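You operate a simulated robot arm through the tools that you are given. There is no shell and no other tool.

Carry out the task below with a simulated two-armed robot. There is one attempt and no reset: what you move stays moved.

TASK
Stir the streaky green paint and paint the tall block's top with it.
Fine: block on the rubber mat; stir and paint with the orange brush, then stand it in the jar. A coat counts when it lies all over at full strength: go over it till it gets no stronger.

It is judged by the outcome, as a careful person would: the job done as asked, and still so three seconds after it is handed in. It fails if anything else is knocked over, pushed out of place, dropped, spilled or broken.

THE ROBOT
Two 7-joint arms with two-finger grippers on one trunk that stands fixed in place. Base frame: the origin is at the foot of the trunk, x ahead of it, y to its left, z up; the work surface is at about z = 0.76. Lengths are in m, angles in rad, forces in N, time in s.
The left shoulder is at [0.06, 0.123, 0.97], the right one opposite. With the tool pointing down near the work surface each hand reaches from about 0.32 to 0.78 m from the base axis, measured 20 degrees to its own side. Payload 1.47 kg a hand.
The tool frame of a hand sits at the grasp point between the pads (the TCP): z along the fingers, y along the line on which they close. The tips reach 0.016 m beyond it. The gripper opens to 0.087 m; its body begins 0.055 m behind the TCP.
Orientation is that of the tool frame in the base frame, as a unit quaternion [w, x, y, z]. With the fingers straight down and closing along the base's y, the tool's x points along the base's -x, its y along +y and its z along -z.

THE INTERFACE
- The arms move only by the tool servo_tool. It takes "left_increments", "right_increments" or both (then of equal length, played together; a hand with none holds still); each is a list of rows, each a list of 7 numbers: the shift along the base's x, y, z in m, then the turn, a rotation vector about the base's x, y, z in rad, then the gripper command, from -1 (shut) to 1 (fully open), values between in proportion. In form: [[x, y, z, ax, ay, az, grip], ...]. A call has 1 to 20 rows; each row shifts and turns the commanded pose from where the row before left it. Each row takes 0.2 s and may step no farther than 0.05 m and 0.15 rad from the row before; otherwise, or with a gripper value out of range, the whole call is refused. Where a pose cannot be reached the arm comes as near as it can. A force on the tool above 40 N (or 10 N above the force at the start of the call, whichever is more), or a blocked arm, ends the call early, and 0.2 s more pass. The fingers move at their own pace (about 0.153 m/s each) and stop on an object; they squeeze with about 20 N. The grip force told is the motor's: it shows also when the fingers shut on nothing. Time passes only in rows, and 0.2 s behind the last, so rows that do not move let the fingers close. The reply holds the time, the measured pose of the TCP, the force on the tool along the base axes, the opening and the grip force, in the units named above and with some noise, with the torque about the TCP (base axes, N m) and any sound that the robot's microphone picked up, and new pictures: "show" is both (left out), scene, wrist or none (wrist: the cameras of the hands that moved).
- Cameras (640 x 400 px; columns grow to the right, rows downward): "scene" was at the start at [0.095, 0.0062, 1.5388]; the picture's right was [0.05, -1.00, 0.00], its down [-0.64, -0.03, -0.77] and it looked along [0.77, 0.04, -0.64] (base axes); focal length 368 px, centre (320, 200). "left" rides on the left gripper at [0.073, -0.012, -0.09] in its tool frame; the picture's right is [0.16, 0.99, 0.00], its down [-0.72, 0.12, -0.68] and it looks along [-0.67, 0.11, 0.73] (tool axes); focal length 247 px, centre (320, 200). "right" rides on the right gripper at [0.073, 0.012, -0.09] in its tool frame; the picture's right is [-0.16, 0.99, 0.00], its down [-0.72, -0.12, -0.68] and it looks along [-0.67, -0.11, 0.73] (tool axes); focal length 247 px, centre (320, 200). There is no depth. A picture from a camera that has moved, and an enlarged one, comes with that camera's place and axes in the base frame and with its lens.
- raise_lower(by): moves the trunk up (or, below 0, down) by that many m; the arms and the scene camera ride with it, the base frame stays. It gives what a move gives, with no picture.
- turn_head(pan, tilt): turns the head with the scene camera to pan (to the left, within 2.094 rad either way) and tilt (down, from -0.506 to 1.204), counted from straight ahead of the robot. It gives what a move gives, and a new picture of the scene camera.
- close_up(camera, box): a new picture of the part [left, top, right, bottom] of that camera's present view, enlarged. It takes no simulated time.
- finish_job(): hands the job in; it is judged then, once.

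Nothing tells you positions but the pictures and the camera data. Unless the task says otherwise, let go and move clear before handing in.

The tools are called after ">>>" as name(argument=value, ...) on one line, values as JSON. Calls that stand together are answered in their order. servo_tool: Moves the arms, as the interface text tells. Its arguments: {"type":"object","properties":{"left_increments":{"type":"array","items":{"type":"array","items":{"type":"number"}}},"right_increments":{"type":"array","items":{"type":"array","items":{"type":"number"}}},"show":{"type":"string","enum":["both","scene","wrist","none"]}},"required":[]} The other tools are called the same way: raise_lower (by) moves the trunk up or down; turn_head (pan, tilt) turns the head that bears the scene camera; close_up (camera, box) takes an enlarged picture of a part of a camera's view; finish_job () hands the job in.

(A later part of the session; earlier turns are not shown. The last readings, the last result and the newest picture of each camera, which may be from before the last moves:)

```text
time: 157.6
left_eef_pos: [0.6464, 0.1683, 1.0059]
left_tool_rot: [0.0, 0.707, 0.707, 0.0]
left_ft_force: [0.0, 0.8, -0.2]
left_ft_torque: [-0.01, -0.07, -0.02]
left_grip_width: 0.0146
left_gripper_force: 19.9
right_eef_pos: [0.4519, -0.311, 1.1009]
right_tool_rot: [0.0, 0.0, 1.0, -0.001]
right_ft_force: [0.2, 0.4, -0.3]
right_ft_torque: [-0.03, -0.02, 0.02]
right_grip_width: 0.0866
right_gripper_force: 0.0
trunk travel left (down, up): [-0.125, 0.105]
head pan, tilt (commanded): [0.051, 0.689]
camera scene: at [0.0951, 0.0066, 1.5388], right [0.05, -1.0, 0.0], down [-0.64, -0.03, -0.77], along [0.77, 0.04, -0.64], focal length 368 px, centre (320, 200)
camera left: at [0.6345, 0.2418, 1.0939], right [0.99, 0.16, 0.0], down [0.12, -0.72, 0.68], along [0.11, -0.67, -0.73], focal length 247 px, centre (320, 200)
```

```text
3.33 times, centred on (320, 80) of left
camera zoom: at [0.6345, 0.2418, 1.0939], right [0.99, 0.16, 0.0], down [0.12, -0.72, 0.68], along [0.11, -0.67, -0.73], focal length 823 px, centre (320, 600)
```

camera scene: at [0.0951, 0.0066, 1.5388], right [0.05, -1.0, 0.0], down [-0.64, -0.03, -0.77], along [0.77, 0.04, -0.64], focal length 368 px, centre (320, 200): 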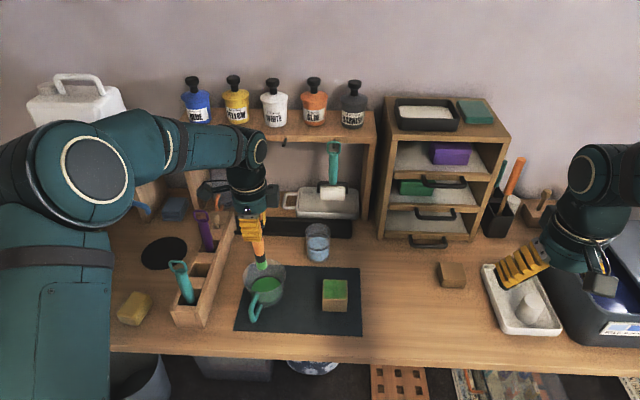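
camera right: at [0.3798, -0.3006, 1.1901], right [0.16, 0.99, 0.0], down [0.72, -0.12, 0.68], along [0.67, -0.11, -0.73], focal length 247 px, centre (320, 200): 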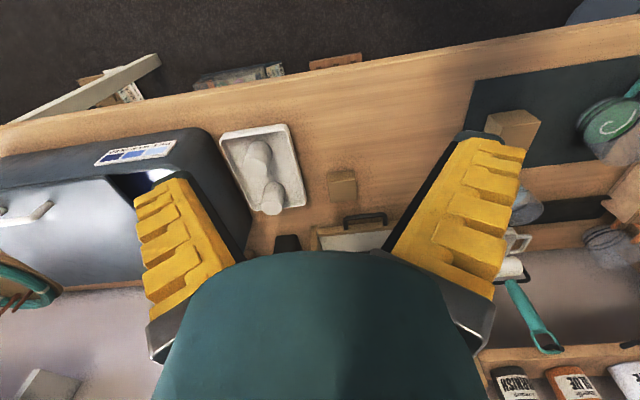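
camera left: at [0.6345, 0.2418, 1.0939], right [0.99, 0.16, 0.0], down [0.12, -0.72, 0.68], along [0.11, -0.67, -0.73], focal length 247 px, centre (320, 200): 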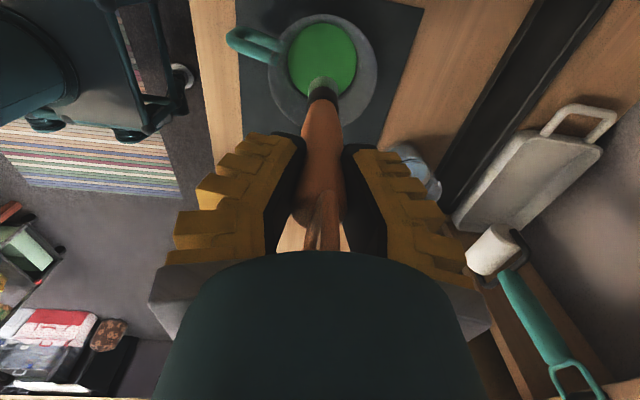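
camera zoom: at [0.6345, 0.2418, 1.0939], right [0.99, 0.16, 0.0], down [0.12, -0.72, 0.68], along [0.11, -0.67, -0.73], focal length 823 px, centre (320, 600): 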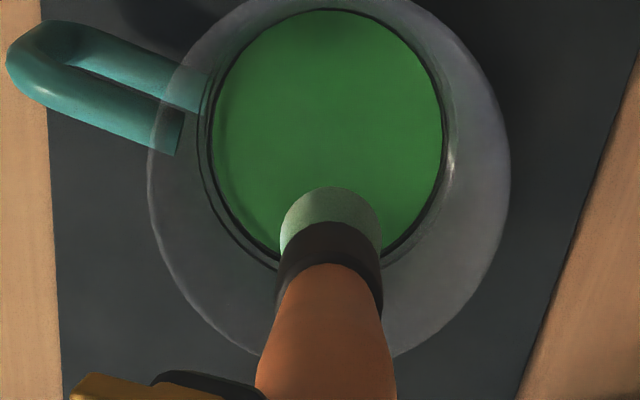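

The coat is now deep green across the whole top. I'll reload and do another full set of passes to confirm it gets no stronger.

>>> servo_tool(left_increments=[[0, -0.002, -0.035, 0, 0, 0, -1], [0, 0, -0.035, 0, 0, 0, -1], [0, 0, -0.03, 0, 0, 0, -1], [0, 0, -0.006, 0, 0, 0, -1], [0, 0, 0, 0, 0, 0, -1], [0, 0, 0, 0, 0, 0, -1], [0, 0, 0, 0, 0, 0, -1], [0, 0, 0, 0, 0, 0, -1], [0, 0, 0.015, 0, 0, 0, -1], [0, 0, 0.02, 0, 0, 0, -1], [0, 0, 0.02, 0, 0, 0, -1], [0, 0, 0, 0, 0, 0, -1], [0, 0, 0, 0, 0, 0, -1], [0, 0, 0.025, 0, 0, 0, -1], [0, 0, 0.024, 0, 0, 0, -1]], show="none")

>>> servo_tool(left_increments=[[-0.002, -0.04, 0, 0, 0, 0, -1], [-0.002, -0.045, 0, 0, 0, 0, -1], [-0.002, -0.045, 0, 0, 0, 0, -1], [-0.002, -0.041, 0, 0, 0, 0, -1], [0, 0, -0.03, 0, 0, 0, -1], [0, 0, -0.026, 0, 0, 0, -1], [0, 0, -0.004, 0, 0, 0, -1], [0, 0, -0.001, 0, 0, 0, -1], [0, 0, 0, 0, 0, 0, -1]], show="none")

>>> close_up(camera="left", box=[240, 20, 400, 140])

>>> close_up(camera="scene", box=[300, 240, 370, 320])

```text
time: 160.8
left_eef_pos: [0.6472, 0.1629, 1.0024]
left_tool_rot: [-0.001, 0.707, 0.707, 0.0]
left_ft_force: [1.0, -1.2, -1.1]
left_ft_torque: [0.05, 0.0, -0.01]
left_grip_width: 0.0142
left_gripper_force: 19.7
right_eef_pos: [0.4517, -0.3108, 1.1009]
right_tool_rot: [0.0, 0.0, 1.0, 0.0]
right_ft_force: [0.6, -0.5, -0.5]
right_ft_torque: [-0.01, 0.02, -0.03]
right_grip_width: 0.0868
right_gripper_force: 0.0
trunk travel left (down, up): [-0.125, 0.105]
head pan, tilt (commanded): [0.051, 0.689]
```

```text
time: 162.8
left_eef_pos: [0.6395, -0.006, 0.9424]
left_tool_rot: [0.001, 0.707, 0.707, 0.0]
left_ft_force: [0.8, -1.0, 10.4]
left_ft_torque: [-0.12, -0.04, 0.01]
left_grip_width: 0.0139
left_gripper_force: 20.3
right_eef_pos: [0.4509, -0.3105, 1.1003]
right_tool_rot: [-0.001, 0.0, 1.0, 0.0]
right_ft_force: [0.5, -0.2, -0.4]
right_ft_torque: [0.01, 0.01, 0.01]
right_grip_width: 0.087
right_gripper_force: 0.0
trunk travel left (down, up): [-0.125, 0.105]
head pan, tilt (commanded): [0.051, 0.689]
```

```text
3.33 times, centred on (320, 80) of left
camera zoom: at [0.6282, 0.0674, 1.0317], right [0.99, 0.16, 0.0], down [0.11, -0.72, 0.68], along [0.11, -0.67, -0.73], focal length 823 px, centre (320, 600)
```

zoom: 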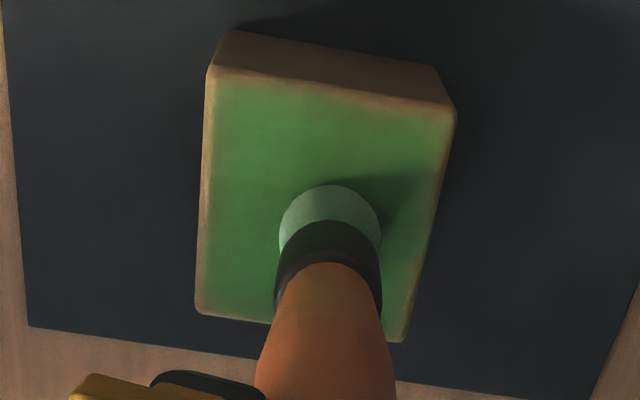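

```text
5.00 times, centred on (335, 280) of scene
camera zoom: at [0.0942, 0.0061, 1.5389], right [0.05, -1.0, 0.0], down [-0.63, -0.03, -0.77], along [0.77, 0.04, -0.64], focal length 1838 px, centre (245, -200)
```

zoom: 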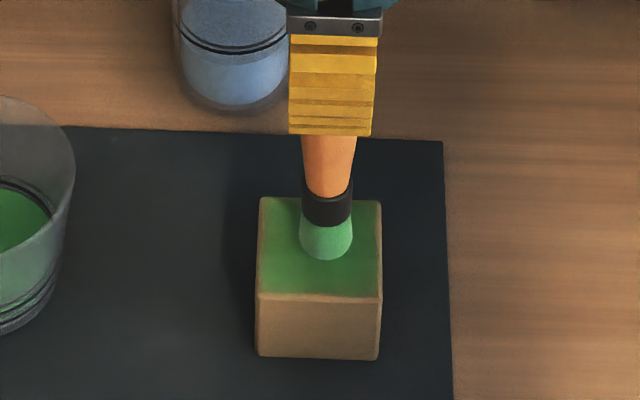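

>>> servo_tool(left_increments=[[0, 0.005, -0.0003, 0, 0, 0, -1], [-0.0115, 0, 0, 0, 0, 0, -1], [-0.0115, 0, 0, 0, 0, 0, -1], [0, 0.011, 0, 0, 0, 0, -1], [0.0112, 0, 0, 0, 0, 0, -1], [0.0112, 0, 0, 0, 0, 0, -1], [0.0112, 0, 0, 0, 0, 0, -1], [0.0112, 0, 0, 0, 0, 0, -1], [0, 0.011, 0, 0, 0, 0, -1], [-0.0112, 0, 0, 0, 0, 0, -1], [-0.0112, 0, 0, 0, 0, 0, -1], [-0.0112, 0, 0, 0, 0, 0, -1], [-0.0112, 0, 0, 0, 0, 0, -1], [0.0112, 0, 0, 0, 0, 0, -1], [0.0112, 0, 0, 0, 0, 0, -1], [0.0112, 0, 0, 0, 0, 0, -1], [0.0112, 0, 0, 0, 0, 0, -1], [0, -0.011, 0, 0, 0, 0, -1], [-0.0112, 0, 0, 0, 0, 0, -1], [-0.0112, 0, 0, 0, 0, 0, -1]], show="none")

>>> close_up(camera="left", box=[240, 20, 400, 140])

>>> close_up(camera="scene", box=[300, 240, 370, 320])

```text
time: 167.0
left_eef_pos: [0.6387, 0.0101, 0.9415]
left_tool_rot: [0.0, 0.707, 0.708, 0.0]
left_ft_force: [2.6, 0.1, 12.1]
left_ft_torque: [-0.03, -0.33, -0.01]
left_grip_width: 0.0141
left_gripper_force: 19.6
right_eef_pos: [0.4519, -0.3123, 1.102]
right_tool_rot: [0.001, 0.0, 1.0, -0.001]
right_ft_force: [-0.1, -1.3, 0.7]
right_ft_torque: [0.0, 0.01, 0.03]
right_grip_width: 0.0871
right_gripper_force: 0.1
trunk travel left (down, up): [-0.125, 0.105]
head pan, tilt (commanded): [0.051, 0.689]
```

```text
3.33 times, centred on (320, 80) of left
camera zoom: at [0.627, 0.0835, 1.0312], right [0.99, 0.16, 0.0], down [0.11, -0.72, 0.68], along [0.11, -0.67, -0.73], focal length 823 px, centre (320, 600)
```

zoom: 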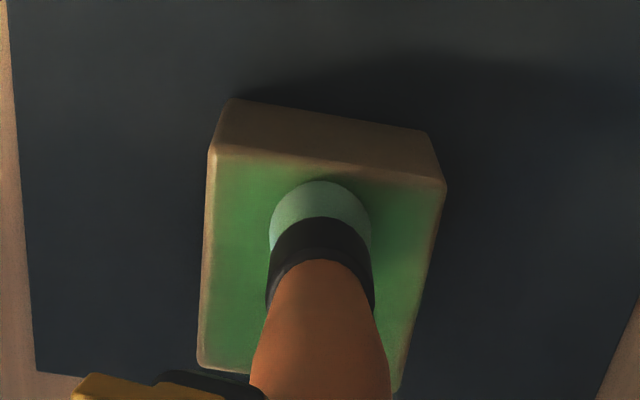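

```text
5.00 times, centred on (335, 280) of scene
camera zoom: at [0.0944, 0.0061, 1.5388], right [0.05, -1.0, 0.0], down [-0.64, -0.03, -0.77], along [0.77, 0.04, -0.64], focal length 1838 px, centre (245, -200)
```

zoom: 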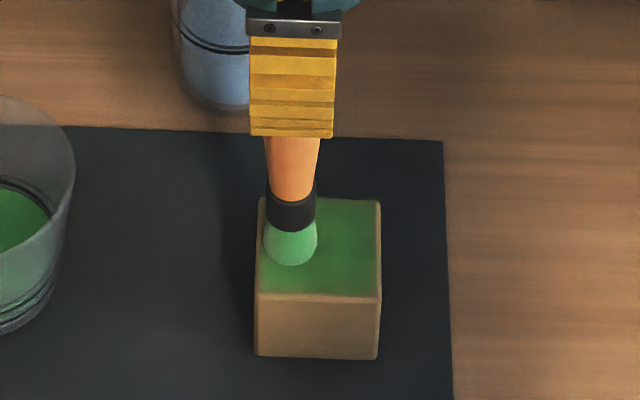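

>>> servo_tool(left_increments=[[-0.011, 0, -0.0003, 0, 0, 0, -1], [-0.011, 0, 0, 0, 0, 0, -1], [0, -0.011, 0, 0, 0, 0, -1], [0.0112, 0, 0, 0, 0, 0, -1], [0.0112, 0, 0, 0, 0, 0, -1], [0.0112, 0, 0, 0, 0, 0, -1], [0.0112, 0, 0, 0, 0, 0, -1], [0, -0.011, 0, 0, 0, 0, -1], [-0.0112, 0, 0, 0, 0, 0, -1], [-0.0112, 0, 0, 0, 0, 0, -1], [-0.0112, 0, 0, 0, 0, 0, -1], [-0.0112, 0, 0, 0, 0, 0, -1], [0, -0.013, 0, 0, 0, 0, -1], [0.0112, 0, 0, 0, 0, 0, -1], [0.0112, 0, 0, 0, 0, 0, -1], [0.0112, 0, 0, 0, 0, 0, -1], [0.0112, 0, 0, 0, 0, 0, -1], [-0.0112, 0, 0, 0, 0, 0, -1], [-0.0112, 0, 0, 0, 0, 0, -1], [-0.0112, 0, 0, 0, 0, 0, -1]], show="none")

>>> close_up(camera="left", box=[240, 20, 400, 140])

>>> close_up(camera="scene", box=[300, 240, 370, 320])

```text
time: 171.2
left_eef_pos: [0.6284, -0.0241, 0.9423]
left_tool_rot: [0.001, 0.707, 0.707, 0.0]
left_ft_force: [2.0, 0.5, 12.9]
left_ft_torque: [0.02, -0.48, 0.02]
left_grip_width: 0.0141
left_gripper_force: 19.7
right_eef_pos: [0.4516, -0.3122, 1.1014]
right_tool_rot: [0.0, 0.001, 1.0, 0.0]
right_ft_force: [-1.4, -0.6, -0.6]
right_ft_torque: [0.01, 0.05, -0.01]
right_grip_width: 0.0871
right_gripper_force: 0.0
trunk travel left (down, up): [-0.125, 0.105]
head pan, tilt (commanded): [0.051, 0.689]
```

```text
3.33 times, centred on (320, 80) of left
camera zoom: at [0.616, 0.0484, 1.0313], right [0.99, 0.16, 0.0], down [0.11, -0.72, 0.68], along [0.11, -0.67, -0.73], focal length 823 px, centre (320, 600)
```

zoom: 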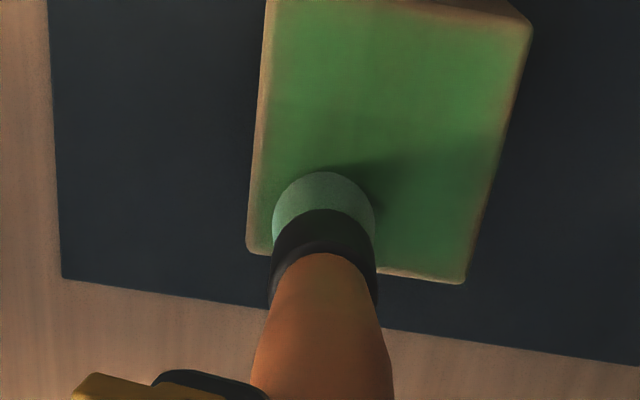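

```text
5.00 times, centred on (335, 280) of scene
camera zoom: at [0.094, 0.0063, 1.5389], right [0.05, -1.0, 0.0], down [-0.63, -0.03, -0.77], along [0.77, 0.04, -0.64], focal length 1838 px, centre (245, -200)
```

zoom: 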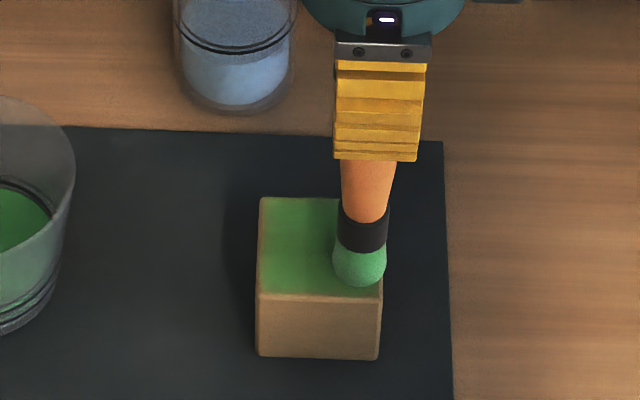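

Now one more loop around all four edges.

>>> servo_tool(left_increments=[[0, -0.006, 0.0003, 0, 0, 0, -1], [-0.011, 0, 0, 0, 0, 0, -1], [0.0112, 0, 0, 0, 0, 0, -1], [0.0112, 0, 0, 0, 0, 0, -1], [0.0112, 0, 0, 0, 0, 0, -1], [0.0115, 0, 0, 0, 0, 0, -1], [0, 0.0104, -0.0002, 0, 0, 0, -1], [0, 0.0104, 0, 0, 0, 0, -1], [0, 0.0104, 0, 0, 0, 0, -1], [0, 0.0104, 0, 0, 0, 0, -1], [0, 0.0104, 0, 0, 0, 0, -1], [-0.0112, 0, 0, 0, 0, 0, -1], [-0.0112, 0, 0, 0, 0, 0, -1], [-0.0112, 0, 0, 0, 0, 0, -1], [-0.0115, 0, 0, 0, 0, 0, -1], [0, -0.0104, 0.0002, 0, 0, 0, -1], [0, -0.0104, 0, 0, 0, 0, -1], [0, -0.0104, 0, 0, 0, 0, -1], [0, -0.0104, 0, 0, 0, 0, -1], [0, -0.0104, 0, 0, 0, 0, -1]], show="none")

>>> close_up(camera="left", box=[240, 20, 400, 140])

>>> close_up(camera="scene", box=[300, 240, 370, 320])

```text
time: 175.4
left_eef_pos: [0.6155, -0.0311, 0.941]
left_tool_rot: [0.0, 0.707, 0.707, -0.001]
left_ft_force: [0.3, 4.8, 15.7]
left_ft_torque: [0.68, 0.02, -0.02]
left_grip_width: 0.016
left_gripper_force: 20.1
right_eef_pos: [0.4509, -0.3104, 1.102]
right_tool_rot: [0.002, 0.0, 1.0, 0.0]
right_ft_force: [0.4, -0.6, 0.2]
right_ft_torque: [0.04, -0.02, 0.0]
right_grip_width: 0.0869
right_gripper_force: 0.0
trunk travel left (down, up): [-0.125, 0.105]
head pan, tilt (commanded): [0.051, 0.689]
```

```text
3.33 times, centred on (320, 80) of left
camera zoom: at [0.6042, 0.0426, 1.0312], right [0.99, 0.16, 0.0], down [0.12, -0.72, 0.68], along [0.11, -0.67, -0.73], focal length 823 px, centre (320, 600)
```

zoom: 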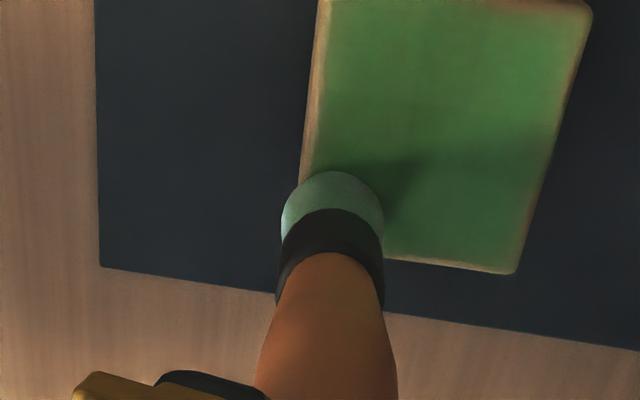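

```text
5.00 times, centred on (335, 280) of scene
camera zoom: at [0.0936, 0.0066, 1.5389], right [0.05, -1.0, 0.0], down [-0.63, -0.03, -0.77], along [0.77, 0.04, -0.64], focal length 1838 px, centre (245, -200)
```

zoom: 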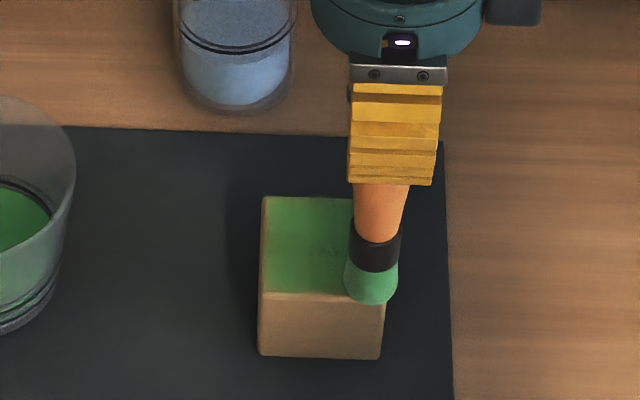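

I'll lift off and compare the top with the earlier view.

>>> servo_tool(left_increments=[[0.003, 0.002, 0.005, 0, 0, 0, -1], [0, 0, 0.02, 0, 0, 0, -1], [0, 0.0, 0.038, 0, 0, 0, -1], [0.007, 0.045, 0, 0, 0, 0, -1], [0.008, 0.045, 0, 0, 0, 0, -1], [0.008, 0.045, 0, 0, 0, 0, -1], [0.004, 0.045, 0, 0, 0, 0, -1], [0, 0.015, 0, 0, 0, 0, -1], [0, 0, 0, 0, 0, 0, -1]], show="both")

>>> close_up(camera="scene", box=[310, 265, 360, 315])

>>> close_up(camera="scene", box=[230, 200, 370, 340])

>>> close_up(camera="left", box=[240, 20, 400, 140])

```text
time: 177.4
left_eef_pos: [0.6471, 0.1688, 1.005]
left_tool_rot: [0.0, 0.708, 0.706, 0.0]
left_ft_force: [0.0, -0.3, -0.4]
left_ft_torque: [-0.01, 0.0, -0.01]
left_grip_width: 0.0151
left_gripper_force: 19.7
right_eef_pos: [0.4524, -0.3119, 1.1003]
right_tool_rot: [0.0, 0.0, 1.0, 0.0]
right_ft_force: [-0.7, 0.0, -0.4]
right_ft_torque: [-0.01, -0.04, 0.01]
right_grip_width: 0.087
right_gripper_force: 0.1
trunk travel left (down, up): [-0.125, 0.105]
head pan, tilt (commanded): [0.051, 0.689]
camera scene: at [0.095, 0.0063, 1.5388], right [0.05, -1.0, 0.0], down [-0.64, -0.03, -0.77], along [0.77, 0.04, -0.64], focal length 368 px, centre (320, 200)
camera left: at [0.6355, 0.2408, 1.0942], right [0.99, 0.16, 0.0], down [0.12, -0.72, 0.68], along [0.11, -0.67, -0.73], focal length 247 px, centre (320, 200)
```

scene: 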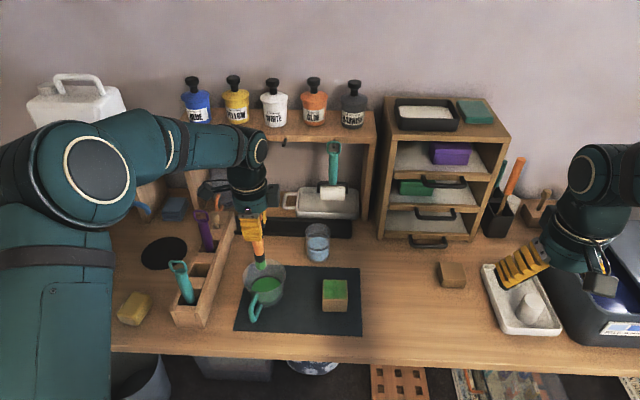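
left: 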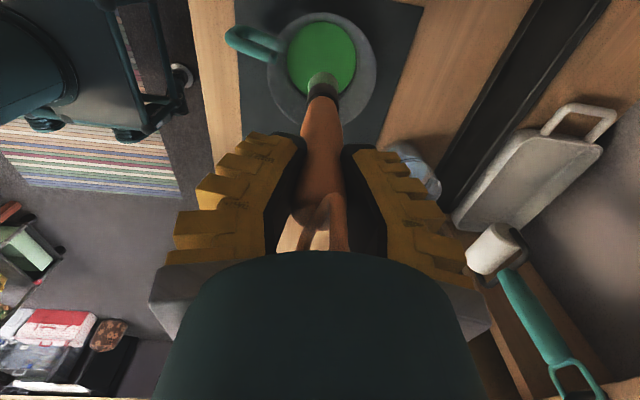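

```text
8.00 times, centred on (335, 290) of scene
camera zoom: at [0.095, 0.0063, 1.5388], right [0.05, -1.0, 0.0], down [-0.64, -0.03, -0.77], along [0.77, 0.04, -0.64], focal length 2941 px, centre (200, -520)
```

zoom: 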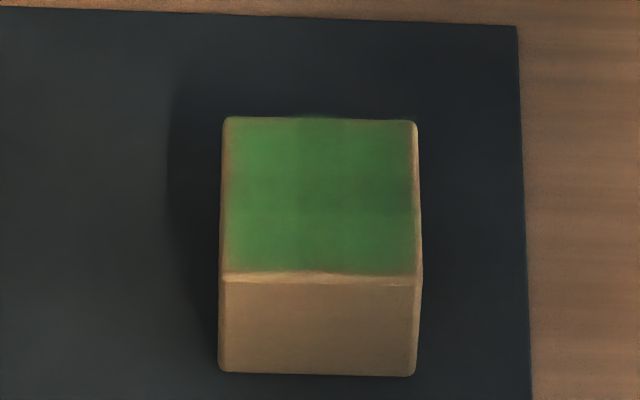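

```text
2.86 times, centred on (300, 270) of scene
camera zoom: at [0.095, 0.0063, 1.5388], right [0.05, -1.0, 0.0], down [-0.64, -0.03, -0.77], along [0.77, 0.04, -0.64], focal length 1050 px, centre (377, 0)
```

zoom: 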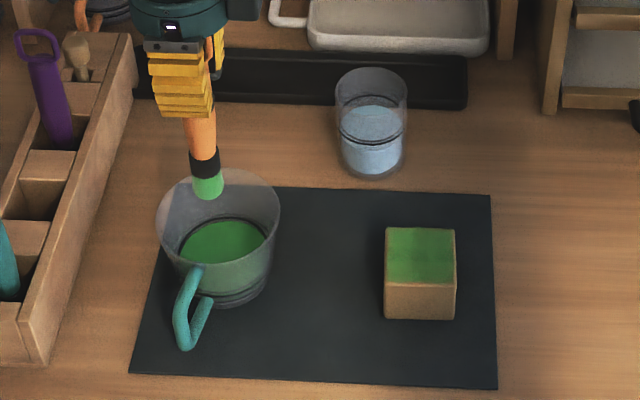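

```text
3.33 times, centred on (320, 80) of left
camera zoom: at [0.6355, 0.2408, 1.0942], right [0.99, 0.16, 0.0], down [0.12, -0.72, 0.68], along [0.11, -0.67, -0.73], focal length 823 px, centre (320, 600)
```

zoom: 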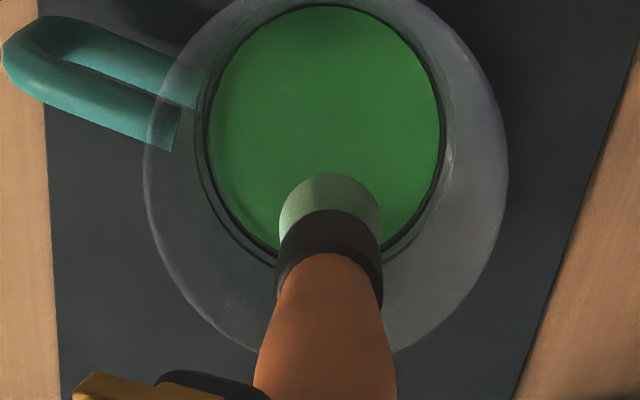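

It is marginally deeper than last time. I'll do another reload and full round to be sure it has stopped getting stronger.

>>> servo_tool(left_increments=[[0, -0.003, -0.035, 0, 0, 0, -1], [0, 0, -0.035, 0, 0, 0, -1], [0, 0, -0.03, 0, 0, 0, -1], [0, 0, -0.006, 0, 0, 0, -1], [0, 0, 0, 0, 0, 0, -1], [0, 0, 0, 0, 0, 0, -1], [0, 0, 0, 0, 0, 0, -1], [0, 0, 0, 0, 0, 0, -1], [0, 0, 0.015, 0, 0, 0, -1], [0, 0, 0.02, 0, 0, 0, -1], [0, 0, 0.02, 0, 0, 0, -1], [0, 0, 0, 0, 0, 0, -1], [0, 0, 0, 0, 0, 0, -1], [0, 0, 0.025, 0, 0, 0, -1], [0, 0, 0.024, 0, 0, 0, -1]], show="none")

>>> servo_tool(left_increments=[[-0.002, -0.04, 0, 0, 0, 0, -1], [-0.002, -0.045, 0, 0, 0, 0, -1], [-0.002, -0.045, 0, 0, 0, 0, -1], [-0.002, -0.036, 0, 0, 0, 0, -1], [0, 0, -0.03, 0, 0, 0, -1], [0, 0, -0.026, 0, 0, 0, -1], [0, 0, -0.004, 0, 0, 0, -1], [0, 0, -0.001, 0, 0, 0, -1], [0, 0, 0, 0, 0, 0, -1]], show="none")

>>> close_up(camera="left", box=[240, 20, 400, 140])

>>> close_up(camera="scene", box=[300, 240, 370, 320])

```text
time: 180.6
left_eef_pos: [0.6466, 0.1634, 1.0017]
left_tool_rot: [0.0, 0.707, 0.707, 0.0]
left_ft_force: [-0.3, 0.3, 0.2]
left_ft_torque: [0.01, -0.03, 0.03]
left_grip_width: 0.0144
left_gripper_force: 19.6
right_eef_pos: [0.4514, -0.312, 1.1005]
right_tool_rot: [0.001, 0.0, 1.0, 0.0]
right_ft_force: [0.1, -0.7, 0.3]
right_ft_torque: [0.01, -0.01, -0.02]
right_grip_width: 0.0871
right_gripper_force: 0.1
trunk travel left (down, up): [-0.125, 0.105]
head pan, tilt (commanded): [0.051, 0.689]
```

```text
time: 182.6
left_eef_pos: [0.6397, -0.0019, 0.9431]
left_tool_rot: [0.0, 0.707, 0.707, 0.0]
left_ft_force: [0.2, 0.6, 3.7]
left_ft_torque: [0.12, -0.01, -0.01]
left_grip_width: 0.0142
left_gripper_force: 19.9
right_eef_pos: [0.452, -0.3107, 1.1016]
right_tool_rot: [0.0, 0.0, 1.0, 0.0]
right_ft_force: [0.7, 0.6, -0.2]
right_ft_torque: [0.02, -0.01, 0.0]
right_grip_width: 0.0868
right_gripper_force: 0.1
trunk travel left (down, up): [-0.125, 0.105]
head pan, tilt (commanded): [0.051, 0.689]
```

```text
3.33 times, centred on (320, 80) of left
camera zoom: at [0.6279, 0.0712, 1.0321], right [0.99, 0.16, 0.0], down [0.12, -0.72, 0.68], along [0.11, -0.67, -0.73], focal length 823 px, centre (320, 600)
```

zoom: 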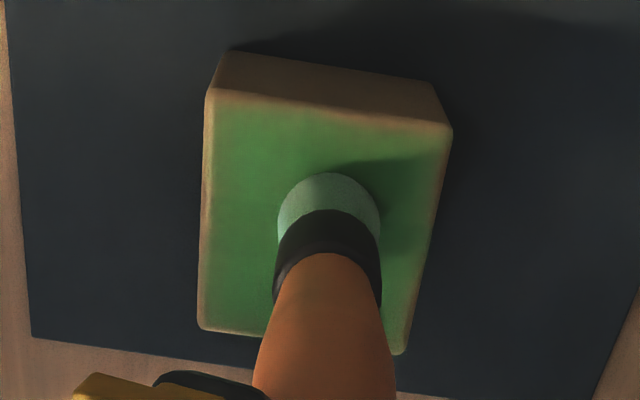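

```text
5.00 times, centred on (335, 280) of scene
camera zoom: at [0.0947, 0.0063, 1.5388], right [0.05, -1.0, 0.0], down [-0.64, -0.03, -0.77], along [0.77, 0.04, -0.64], focal length 1838 px, centre (245, -200)
```

zoom: 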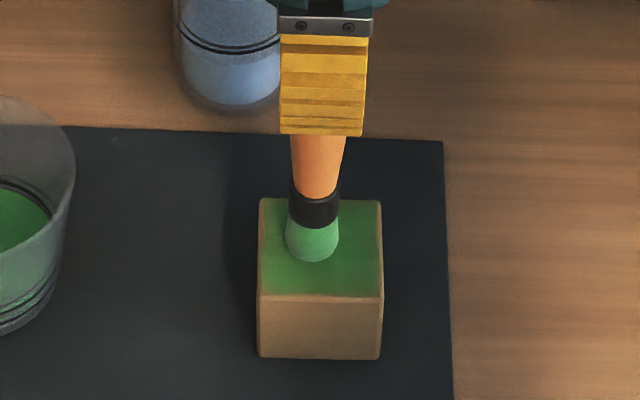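

>>> servo_tool(left_increments=[[-0.0115, 0, -0.0009, 0, 0, 0, -1], [-0.0115, 0, 0, 0, 0, 0, -1], [0, 0.0115, 0, 0, 0, 0, -1], [0.0112, 0, 0, 0, 0, 0, -1], [0.0112, 0, 0, 0, 0, 0, -1], [0.0112, 0, 0, 0, 0, 0, -1], [0.0112, 0, 0, 0, 0, 0, -1], [0, 0.0115, 0, 0, 0, 0, -1], [-0.0112, 0, 0, 0, 0, 0, -1], [-0.0112, 0, 0, 0, 0, 0, -1], [-0.0112, 0, 0, 0, 0, 0, -1], [-0.0112, 0, 0, 0, 0, 0, -1], [0.0112, 0, 0, 0, 0, 0, -1], [0.0112, 0, 0, 0, 0, 0, -1], [0.0112, 0, 0, 0, 0, 0, -1], [0.0112, 0, 0, 0, 0, 0, -1], [0, -0.0105, 0, 0, 0, 0, -1], [-0.0112, 0, 0, 0, 0, 0, -1], [-0.0112, 0, 0, 0, 0, 0, -1], [-0.0112, 0, 0, 0, 0, 0, -1]], show="none")

>>> servo_tool(left_increments=[[-0.0105, 0, -0.0002, 0, 0, 0, -1], [0, -0.0115, 0, 0, 0, 0, -1], [0.0112, 0, 0, 0, 0, 0, -1], [0.0112, 0, 0, 0, 0, 0, -1], [0.0112, 0, 0, 0, 0, 0, -1], [0.0112, 0, 0, 0, 0, 0, -1], [0, -0.011, 0, 0, 0, 0, -1], [-0.0112, 0, 0, 0, 0, 0, -1], [-0.0112, 0, 0, 0, 0, 0, -1], [-0.0112, 0, 0, 0, 0, 0, -1], [-0.0112, 0, 0, 0, 0, 0, -1], [0, -0.013, 0, 0, 0, 0, -1], [0.0112, 0, 0, 0, 0, 0, -1], [0.0112, 0, 0, 0, 0, 0, -1], [0.0112, 0, 0, 0, 0, 0, -1], [0.0112, 0, 0, 0, 0, 0, -1], [-0.0112, 0, 0, 0, 0, 0, -1], [-0.0112, 0, 0, 0, 0, 0, -1], [-0.0112, 0, 0, 0, 0, 0, -1]], show="none")

>>> close_up(camera="left", box=[240, 20, 400, 140])

>>> close_up(camera="scene", box=[300, 240, 370, 320])

```text
time: 186.8
left_eef_pos: [0.6264, 0.0085, 0.9419]
left_tool_rot: [0.002, 0.707, 0.707, 0.001]
left_ft_force: [5.2, -1.1, 23.9]
left_ft_torque: [-0.02, -0.6, 0.02]
left_grip_width: 0.0153
left_gripper_force: 19.6
right_eef_pos: [0.4515, -0.3117, 1.1016]
right_tool_rot: [0.002, 0.0, 1.0, 0.0]
right_ft_force: [0.9, 0.2, -0.4]
right_ft_torque: [0.01, -0.01, 0.02]
right_grip_width: 0.0868
right_gripper_force: 0.0
trunk travel left (down, up): [-0.125, 0.105]
head pan, tilt (commanded): [0.051, 0.689]
```

```text
time: 190.8
left_eef_pos: [0.6281, -0.0252, 0.9417]
left_tool_rot: [0.002, 0.707, 0.707, 0.0]
left_ft_force: [5.7, -0.4, 22.3]
left_ft_torque: [-0.14, -0.7, 0.05]
left_grip_width: 0.0151
left_gripper_force: 19.4
right_eef_pos: [0.451, -0.3113, 1.1005]
right_tool_rot: [0.001, 0.0, 1.0, 0.0]
right_ft_force: [-0.4, 0.0, -0.1]
right_ft_torque: [0.01, -0.03, 0.01]
right_grip_width: 0.0871
right_gripper_force: 0.0
trunk travel left (down, up): [-0.125, 0.105]
head pan, tilt (commanded): [0.051, 0.689]
```

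```text
3.33 times, centred on (320, 80) of left
camera zoom: at [0.6163, 0.048, 1.0309], right [0.99, 0.16, 0.0], down [0.11, -0.72, 0.68], along [0.11, -0.67, -0.73], focal length 823 px, centre (320, 600)
```

zoom: 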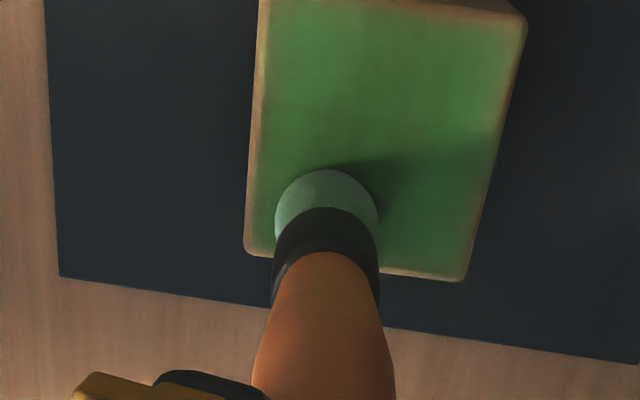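

```text
5.00 times, centred on (335, 280) of scene
camera zoom: at [0.0935, 0.0063, 1.5389], right [0.05, -1.0, 0.0], down [-0.63, -0.03, -0.77], along [0.77, 0.04, -0.64], focal length 1838 px, centre (245, -200)
```

zoom: 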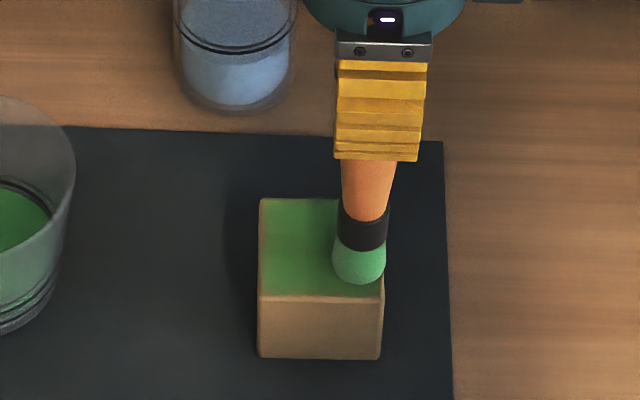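

Now the edge loop again, with slightly lighter pressure.

>>> servo_tool(left_increments=[[0, -0.006, 0.0009, 0, 0, 0, -1], [-0.011, 0, 0, 0, 0, 0, -1], [0.0112, 0, 0, 0, 0, 0, -1], [0.0112, 0, 0, 0, 0, 0, -1], [0.0112, 0, 0, 0, 0, 0, -1], [0.0115, 0, 0, 0, 0, 0, -1], [0, 0.0106, -0.0003, 0, 0, 0, -1], [0, 0.0106, 0, 0, 0, 0, -1], [0, 0.0106, 0, 0, 0, 0, -1], [0, 0.0106, 0, 0, 0, 0, -1], [0, 0.0106, 0, 0, 0, 0, -1], [-0.0112, 0, 0, 0, 0, 0, -1], [-0.0112, 0, 0, 0, 0, 0, -1], [-0.0112, 0, 0, 0, 0, 0, -1], [-0.0115, 0, 0, 0, 0, 0, -1], [0, -0.0104, 0.0002, 0, 0, 0, -1], [0, -0.0104, 0, 0, 0, 0, -1], [0, -0.0104, 0, 0, 0, 0, -1], [0, -0.0104, 0, 0, 0, 0, -1], [0, -0.0104, 0, 0, 0, 0, -1]], show="none")

>>> servo_tool(left_increments=[[0.003, 0.002, 0.005, 0, 0, 0, -1], [0, 0, 0.02, 0, 0, 0, -1], [0, 0.0, 0.038, 0, 0, 0, -1], [0.007, 0.045, 0, 0, 0, 0, -1], [0.008, 0.045, 0, 0, 0, 0, -1], [0.008, 0.045, 0, 0, 0, 0, -1], [0.004, 0.045, 0, 0, 0, 0, -1], [0, 0.015, 0, 0, 0, 0, -1], [0, 0, 0, 0, 0, 0, -1]], show="both")

>>> close_up(camera="scene", box=[310, 265, 360, 315])

>>> close_up(camera="scene", box=[230, 200, 370, 340])

```text
time: 195.0
left_eef_pos: [0.6157, -0.0306, 0.9407]
left_tool_rot: [0.001, 0.707, 0.707, 0.0]
left_ft_force: [0.3, 5.9, 25.7]
left_ft_torque: [0.96, -0.05, -0.01]
left_grip_width: 0.0169
left_gripper_force: 20.0
right_eef_pos: [0.4503, -0.3105, 1.1012]
right_tool_rot: [0.001, 0.001, 1.0, 0.0]
right_ft_force: [0.2, 0.5, 0.3]
right_ft_torque: [-0.01, 0.02, 0.01]
right_grip_width: 0.0867
right_gripper_force: 0.0
trunk travel left (down, up): [-0.125, 0.105]
head pan, tilt (commanded): [0.051, 0.689]
```

```text
time: 197.0
left_eef_pos: [0.6443, 0.1671, 1.006]
left_tool_rot: [0.0, 0.708, 0.707, 0.001]
left_ft_force: [0.2, -1.2, -0.4]
left_ft_torque: [0.01, -0.01, -0.02]
left_grip_width: 0.0148
left_gripper_force: 20.5
right_eef_pos: [0.4521, -0.3108, 1.1017]
right_tool_rot: [0.001, 0.0, 1.0, 0.0]
right_ft_force: [0.1, 0.1, -0.3]
right_ft_torque: [-0.01, -0.01, -0.04]
right_grip_width: 0.0873
right_gripper_force: 0.1
trunk travel left (down, up): [-0.125, 0.105]
head pan, tilt (commanded): [0.051, 0.689]
camera scene: at [0.0951, 0.0062, 1.5388], right [0.05, -1.0, 0.0], down [-0.64, -0.03, -0.77], along [0.77, 0.04, -0.64], focal length 368 px, centre (320, 200)
camera left: at [0.6328, 0.2392, 1.0946], right [0.99, 0.16, 0.0], down [0.12, -0.72, 0.68], along [0.11, -0.67, -0.73], focal length 247 px, centre (320, 200)
```

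scene: 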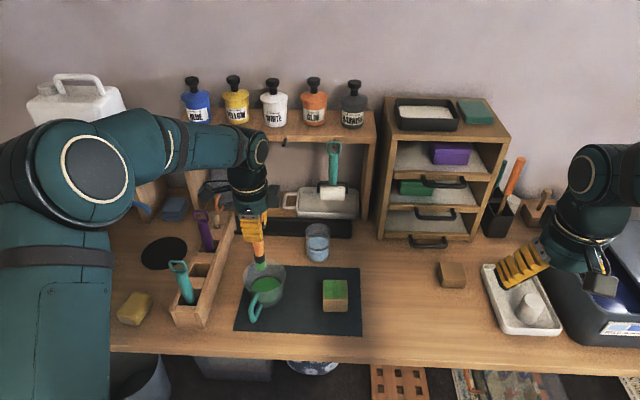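
left: 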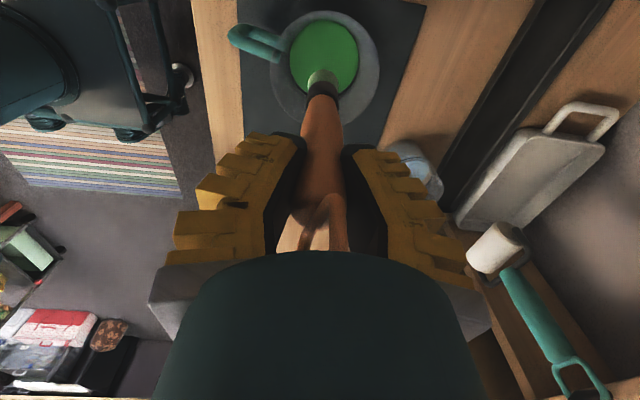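

```text
8.00 times, centred on (335, 290) of scene
camera zoom: at [0.0951, 0.0062, 1.5388], right [0.05, -1.0, 0.0], down [-0.64, -0.03, -0.77], along [0.77, 0.04, -0.64], focal length 2941 px, centre (200, -520)
```

zoom: 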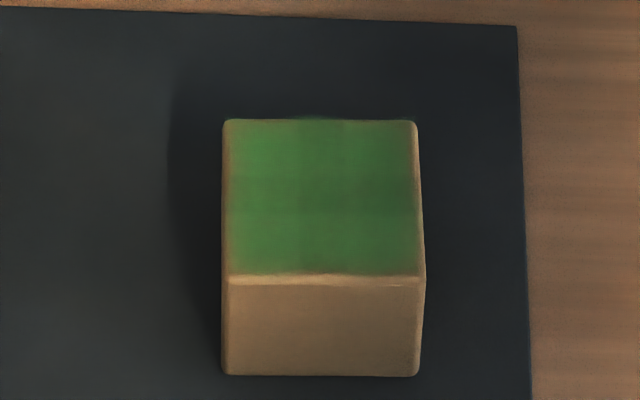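

```text
2.86 times, centred on (300, 270) of scene
camera zoom: at [0.0951, 0.0062, 1.5388], right [0.05, -1.0, 0.0], down [-0.64, -0.03, -0.77], along [0.77, 0.04, -0.64], focal length 1050 px, centre (377, 0)
```

zoom: 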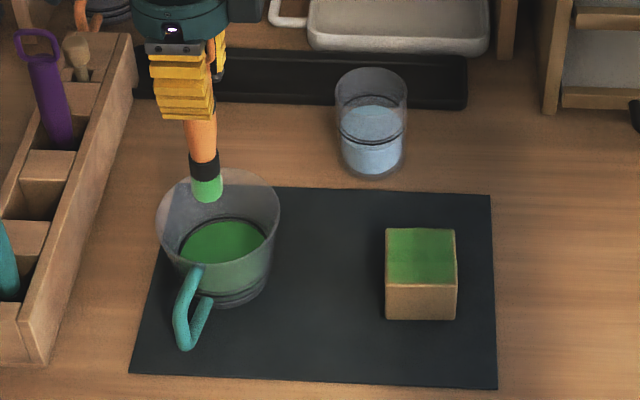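

The top looks the same as after the previous round, so the coat has stopped getting stronger. I'll bring the right wrist camera over for an independent close look at the edges and corners.

>>> servo_tool(right_increments=[[0.014, 0.04, -0.01, 0, 0, 0, 1], [0.014, 0.04, -0.01, 0, 0, 0, 1], [0.014, 0.04, -0.01, 0, 0, 0, 1], [0.014, 0.04, -0.01, 0, 0, 0, 1], [0.014, 0.04, -0.01, 0, 0, 0, 1], [0, 0, 0, 0, 0, 0, 1]], show="wrist")

>>> close_up(camera="right", box=[330, 30, 450, 130])

```text
time: 198.4
left_eef_pos: [0.6447, 0.1642, 1.0051]
left_tool_rot: [0.0, 0.707, 0.707, 0.001]
left_ft_force: [-1.3, 0.2, -1.3]
left_ft_torque: [0.0, -0.01, 0.0]
left_grip_width: 0.0146
left_gripper_force: 20.0
right_eef_pos: [0.5233, -0.1098, 1.0556]
right_tool_rot: [0.001, 0.0, 1.0, 0.0]
right_ft_force: [0.4, 0.0, -0.3]
right_ft_torque: [0.03, -0.02, 0.01]
right_grip_width: 0.0871
right_gripper_force: 0.0
trunk travel left (down, up): [-0.125, 0.105]
head pan, tilt (commanded): [0.051, 0.689]
camera right: at [0.4511, -0.0988, 1.1448], right [0.16, 0.99, 0.0], down [0.72, -0.12, 0.68], along [0.67, -0.11, -0.73], focal length 247 px, centre (320, 200)
```

right: 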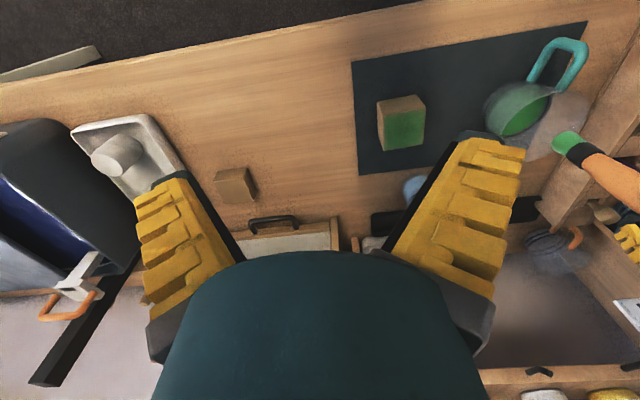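

```text
4.00 times, centred on (390, 80) of right
camera zoom: at [0.4511, -0.0988, 1.1448], right [0.16, 0.99, 0.0], down [0.72, -0.12, 0.68], along [0.67, -0.11, -0.73], focal length 988 px, centre (40, 680)
```

zoom: 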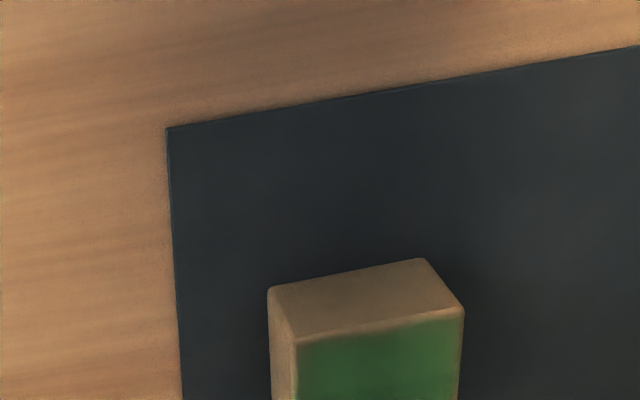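

>>> close_up(camera="right", box=[365, 85, 440, 160])

>>> close_up(camera="right", box=[480, 70, 640, 190])

>>> close_up(camera="right", box=[390, 160, 450, 230])

```text
5.33 times, centred on (402, 122) of right
camera zoom: at [0.4511, -0.0988, 1.1448], right [0.16, 0.99, 0.0], down [0.72, -0.12, 0.68], along [0.67, -0.11, -0.73], focal length 1317 px, centre (-120, 613)
```

zoom: 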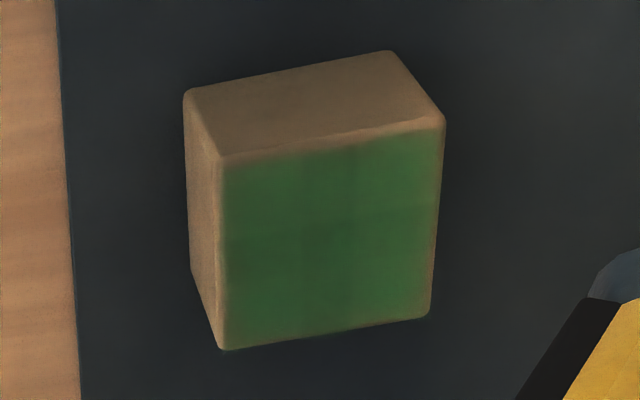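

```text
3.33 times, centred on (560, 130) of right
camera zoom: at [0.4511, -0.0988, 1.1448], right [0.16, 0.99, 0.0], down [0.72, -0.12, 0.68], along [0.67, -0.11, -0.73], focal length 823 px, centre (-480, 433)
```

zoom: 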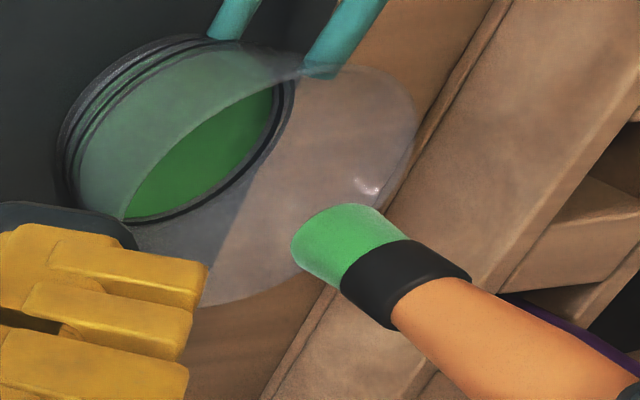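

```text
5.71 times, centred on (420, 195) of right
camera zoom: at [0.4511, -0.0988, 1.1448], right [0.16, 0.99, 0.0], down [0.72, -0.12, 0.68], along [0.67, -0.11, -0.73], focal length 1411 px, centre (-251, 229)
```

zoom: 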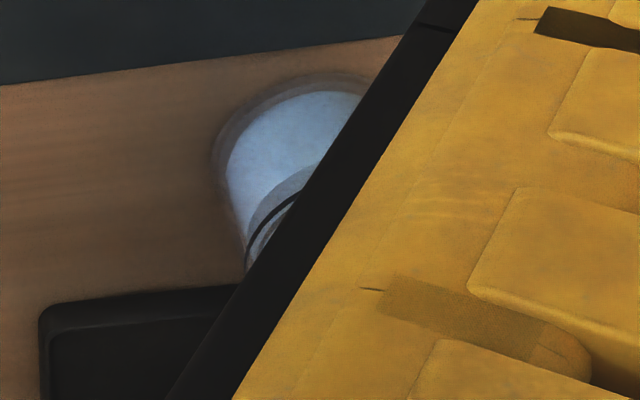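

The coat is deep and uniform; only the extreme front edge and front-right corner fade slightly, largely where the edge is rounded. I'll park the right hand again, reload, and make one more lighter loop a touch closer to the edges.

>>> servo_tool(right_increments=[[-0.014, -0.04, 0.01, 0, 0, 0, 1], [-0.014, -0.04, 0.01, 0, 0, 0, 1], [-0.014, -0.04, 0.01, 0, 0, 0, 1], [-0.014, -0.04, 0.01, 0, 0, 0, 1], [-0.014, -0.04, 0.01, 0, 0, 0, 1], [0, 0, 0, 0, 0, 0, 1], [0, 0, 0, 0, 0, 0, 1], [0, 0, 0, 0, 0, 0, 1], [0, 0, 0, 0, 0, 0, 1], [0, 0, 0, 0, 0, 0, 1], [0, 0, 0, 0, 0, 0, 1], [0, 0, 0, 0, 0, 0, 1], [0, 0, 0, 0, 0, 0, 1], [0, 0, 0, 0, 0, 0, 1], [0, 0, 0, 0, 0, 0, 1]], left_increments=[[0.003, -0.001, -0.035, 0, 0, 0, -1], [0, 0, -0.035, 0, 0, 0, -1], [0, 0, -0.03, 0, 0, 0, -1], [0, 0, -0.006, 0, 0, 0, -1], [0, 0, 0, 0, 0, 0, -1], [0, 0, 0, 0, 0, 0, -1], [0, 0, 0, 0, 0, 0, -1], [0, 0, 0, 0, 0, 0, -1], [0, 0, 0.015, 0, 0, 0, -1], [0, 0, 0.02, 0, 0, 0, -1], [0, 0, 0.02, 0, 0, 0, -1], [0, 0, 0, 0, 0, 0, -1], [0, 0, 0, 0, 0, 0, -1], [0, 0, 0.025, 0, 0, 0, -1], [0, 0, 0.024, 0, 0, 0, -1]], show="none")

>>> servo_tool(left_increments=[[-0.002, -0.04, 0, 0, 0, 0, -1], [-0.002, -0.045, 0, 0, 0, 0, -1], [-0.002, -0.045, 0, 0, 0, 0, -1], [-0.002, -0.036, 0, 0, 0, 0, -1], [0, 0, -0.03, 0, 0, 0, -1], [0, 0, -0.026, 0, 0, 0, -1], [0, 0, -0.004, 0, 0, 0, -1], [0, 0, 0, 0, 0, 0, -1]], show="none")

>>> close_up(camera="left", box=[240, 20, 400, 140])

>>> close_up(camera="scene", box=[300, 240, 370, 320])

```text
time: 201.6
left_eef_pos: [0.6513, 0.1657, 1.0019]
left_tool_rot: [0.0, 0.707, 0.707, 0.0]
left_ft_force: [-0.3, 0.6, -0.3]
left_ft_torque: [0.02, -0.06, 0.01]
left_grip_width: 0.0146
left_gripper_force: 20.2
right_eef_pos: [0.4465, -0.3098, 1.1061]
right_tool_rot: [0.001, 0.0, 1.0, 0.0]
right_ft_force: [0.2, -0.1, -0.3]
right_ft_torque: [-0.01, 0.01, -0.03]
right_grip_width: 0.0871
right_gripper_force: 0.1
trunk travel left (down, up): [-0.125, 0.105]
head pan, tilt (commanded): [0.051, 0.689]
```

```text
time: 203.4
left_eef_pos: [0.6411, 0.0007, 0.9433]
left_tool_rot: [0.002, 0.707, 0.707, 0.001]
left_ft_force: [0.4, -0.5, 13.7]
left_ft_torque: [-0.09, -0.02, -0.01]
left_grip_width: 0.0143
left_gripper_force: 19.8
right_eef_pos: [0.4453, -0.3094, 1.1071]
right_tool_rot: [0.001, 0.0, 1.0, 0.001]
right_ft_force: [-0.7, -0.2, -0.2]
right_ft_torque: [-0.01, -0.07, 0.02]
right_grip_width: 0.087
right_gripper_force: 0.1
trunk travel left (down, up): [-0.125, 0.105]
head pan, tilt (commanded): [0.051, 0.689]
```

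```text
3.33 times, centred on (320, 80) of left
camera zoom: at [0.6295, 0.0733, 1.032], right [0.99, 0.16, 0.0], down [0.11, -0.72, 0.68], along [0.11, -0.67, -0.73], focal length 823 px, centre (320, 600)
```

zoom: 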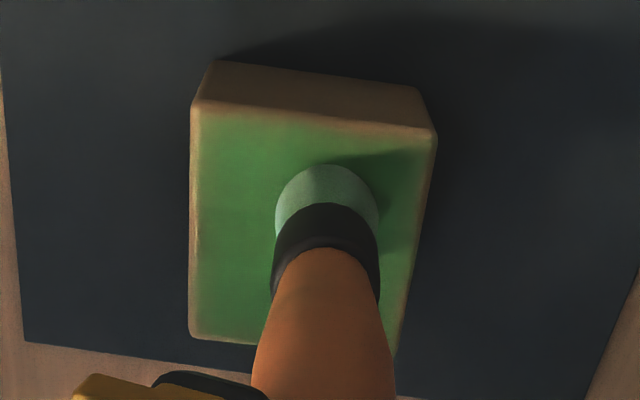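

```text
5.00 times, centred on (335, 280) of scene
camera zoom: at [0.0937, 0.0062, 1.539], right [0.05, -1.0, 0.0], down [-0.63, -0.03, -0.77], along [0.77, 0.04, -0.64], focal length 1838 px, centre (245, -200)
```

zoom: 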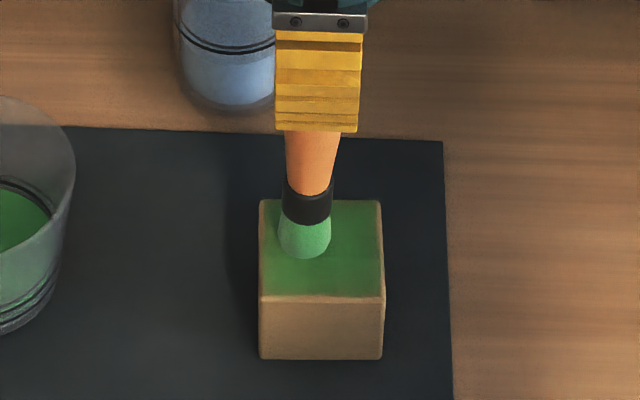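

>>> servo_tool(left_increments=[[-0.011, 0, 0.0007, 0, 0, 0, -1], [-0.0105, 0, 0, 0, 0, 0, -1], [-0.0095, 0, 0, 0, 0, 0, -1], [0, 0.008, 0, 0, 0, 0, -1], [0, 0.008, 0, 0, 0, 0, -1], [0, 0.007, 0, 0, 0, 0, -1], [0, -0.0111, 0, 0, 0, 0, -1], [0, -0.0111, 0, 0, 0, 0, -1], [0, -0.0111, 0, 0, 0, 0, -1], [0, -0.0111, 0, 0, 0, 0, -1], [0, -0.0111, 0, 0, 0, 0, -1]], show="none")

>>> close_up(camera="left", box=[240, 20, 400, 140])

>>> close_up(camera="scene", box=[300, 240, 370, 320])

```text
time: 205.8
left_eef_pos: [0.6118, -0.033, 0.9429]
left_tool_rot: [0.0, 0.707, 0.707, -0.001]
left_ft_force: [-0.8, 0.3, -0.5]
left_ft_torque: [-0.01, -0.03, -0.03]
left_grip_width: 0.0153
left_gripper_force: 20.0
right_eef_pos: [0.4475, -0.3092, 1.1072]
right_tool_rot: [-0.001, 0.0, 1.0, 0.0]
right_ft_force: [-0.6, 0.3, -0.5]
right_ft_torque: [0.04, -0.03, -0.01]
right_grip_width: 0.0872
right_gripper_force: 0.0
trunk travel left (down, up): [-0.125, 0.105]
head pan, tilt (commanded): [0.051, 0.689]
```

```text
3.33 times, centred on (320, 80) of left
camera zoom: at [0.5992, 0.04, 1.0319], right [0.99, 0.16, 0.0], down [0.12, -0.72, 0.68], along [0.11, -0.67, -0.73], focal length 823 px, centre (320, 600)
```

zoom: 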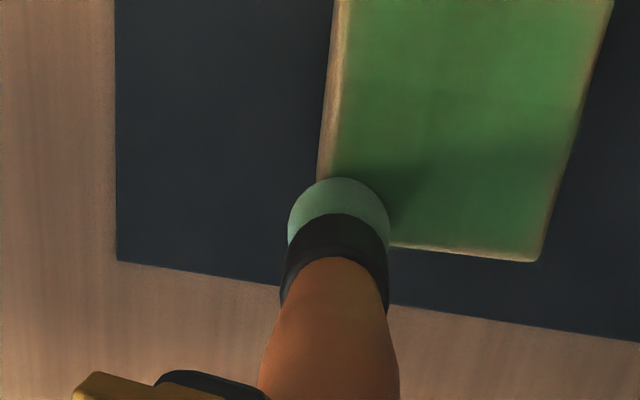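

```text
5.00 times, centred on (335, 280) of scene
camera zoom: at [0.095, 0.0061, 1.5387], right [0.05, -1.0, 0.0], down [-0.64, -0.03, -0.77], along [0.77, 0.04, -0.64], focal length 1838 px, centre (245, -200)
```

zoom: 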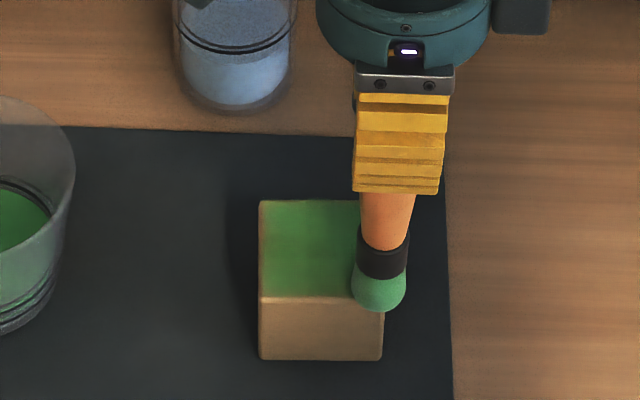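

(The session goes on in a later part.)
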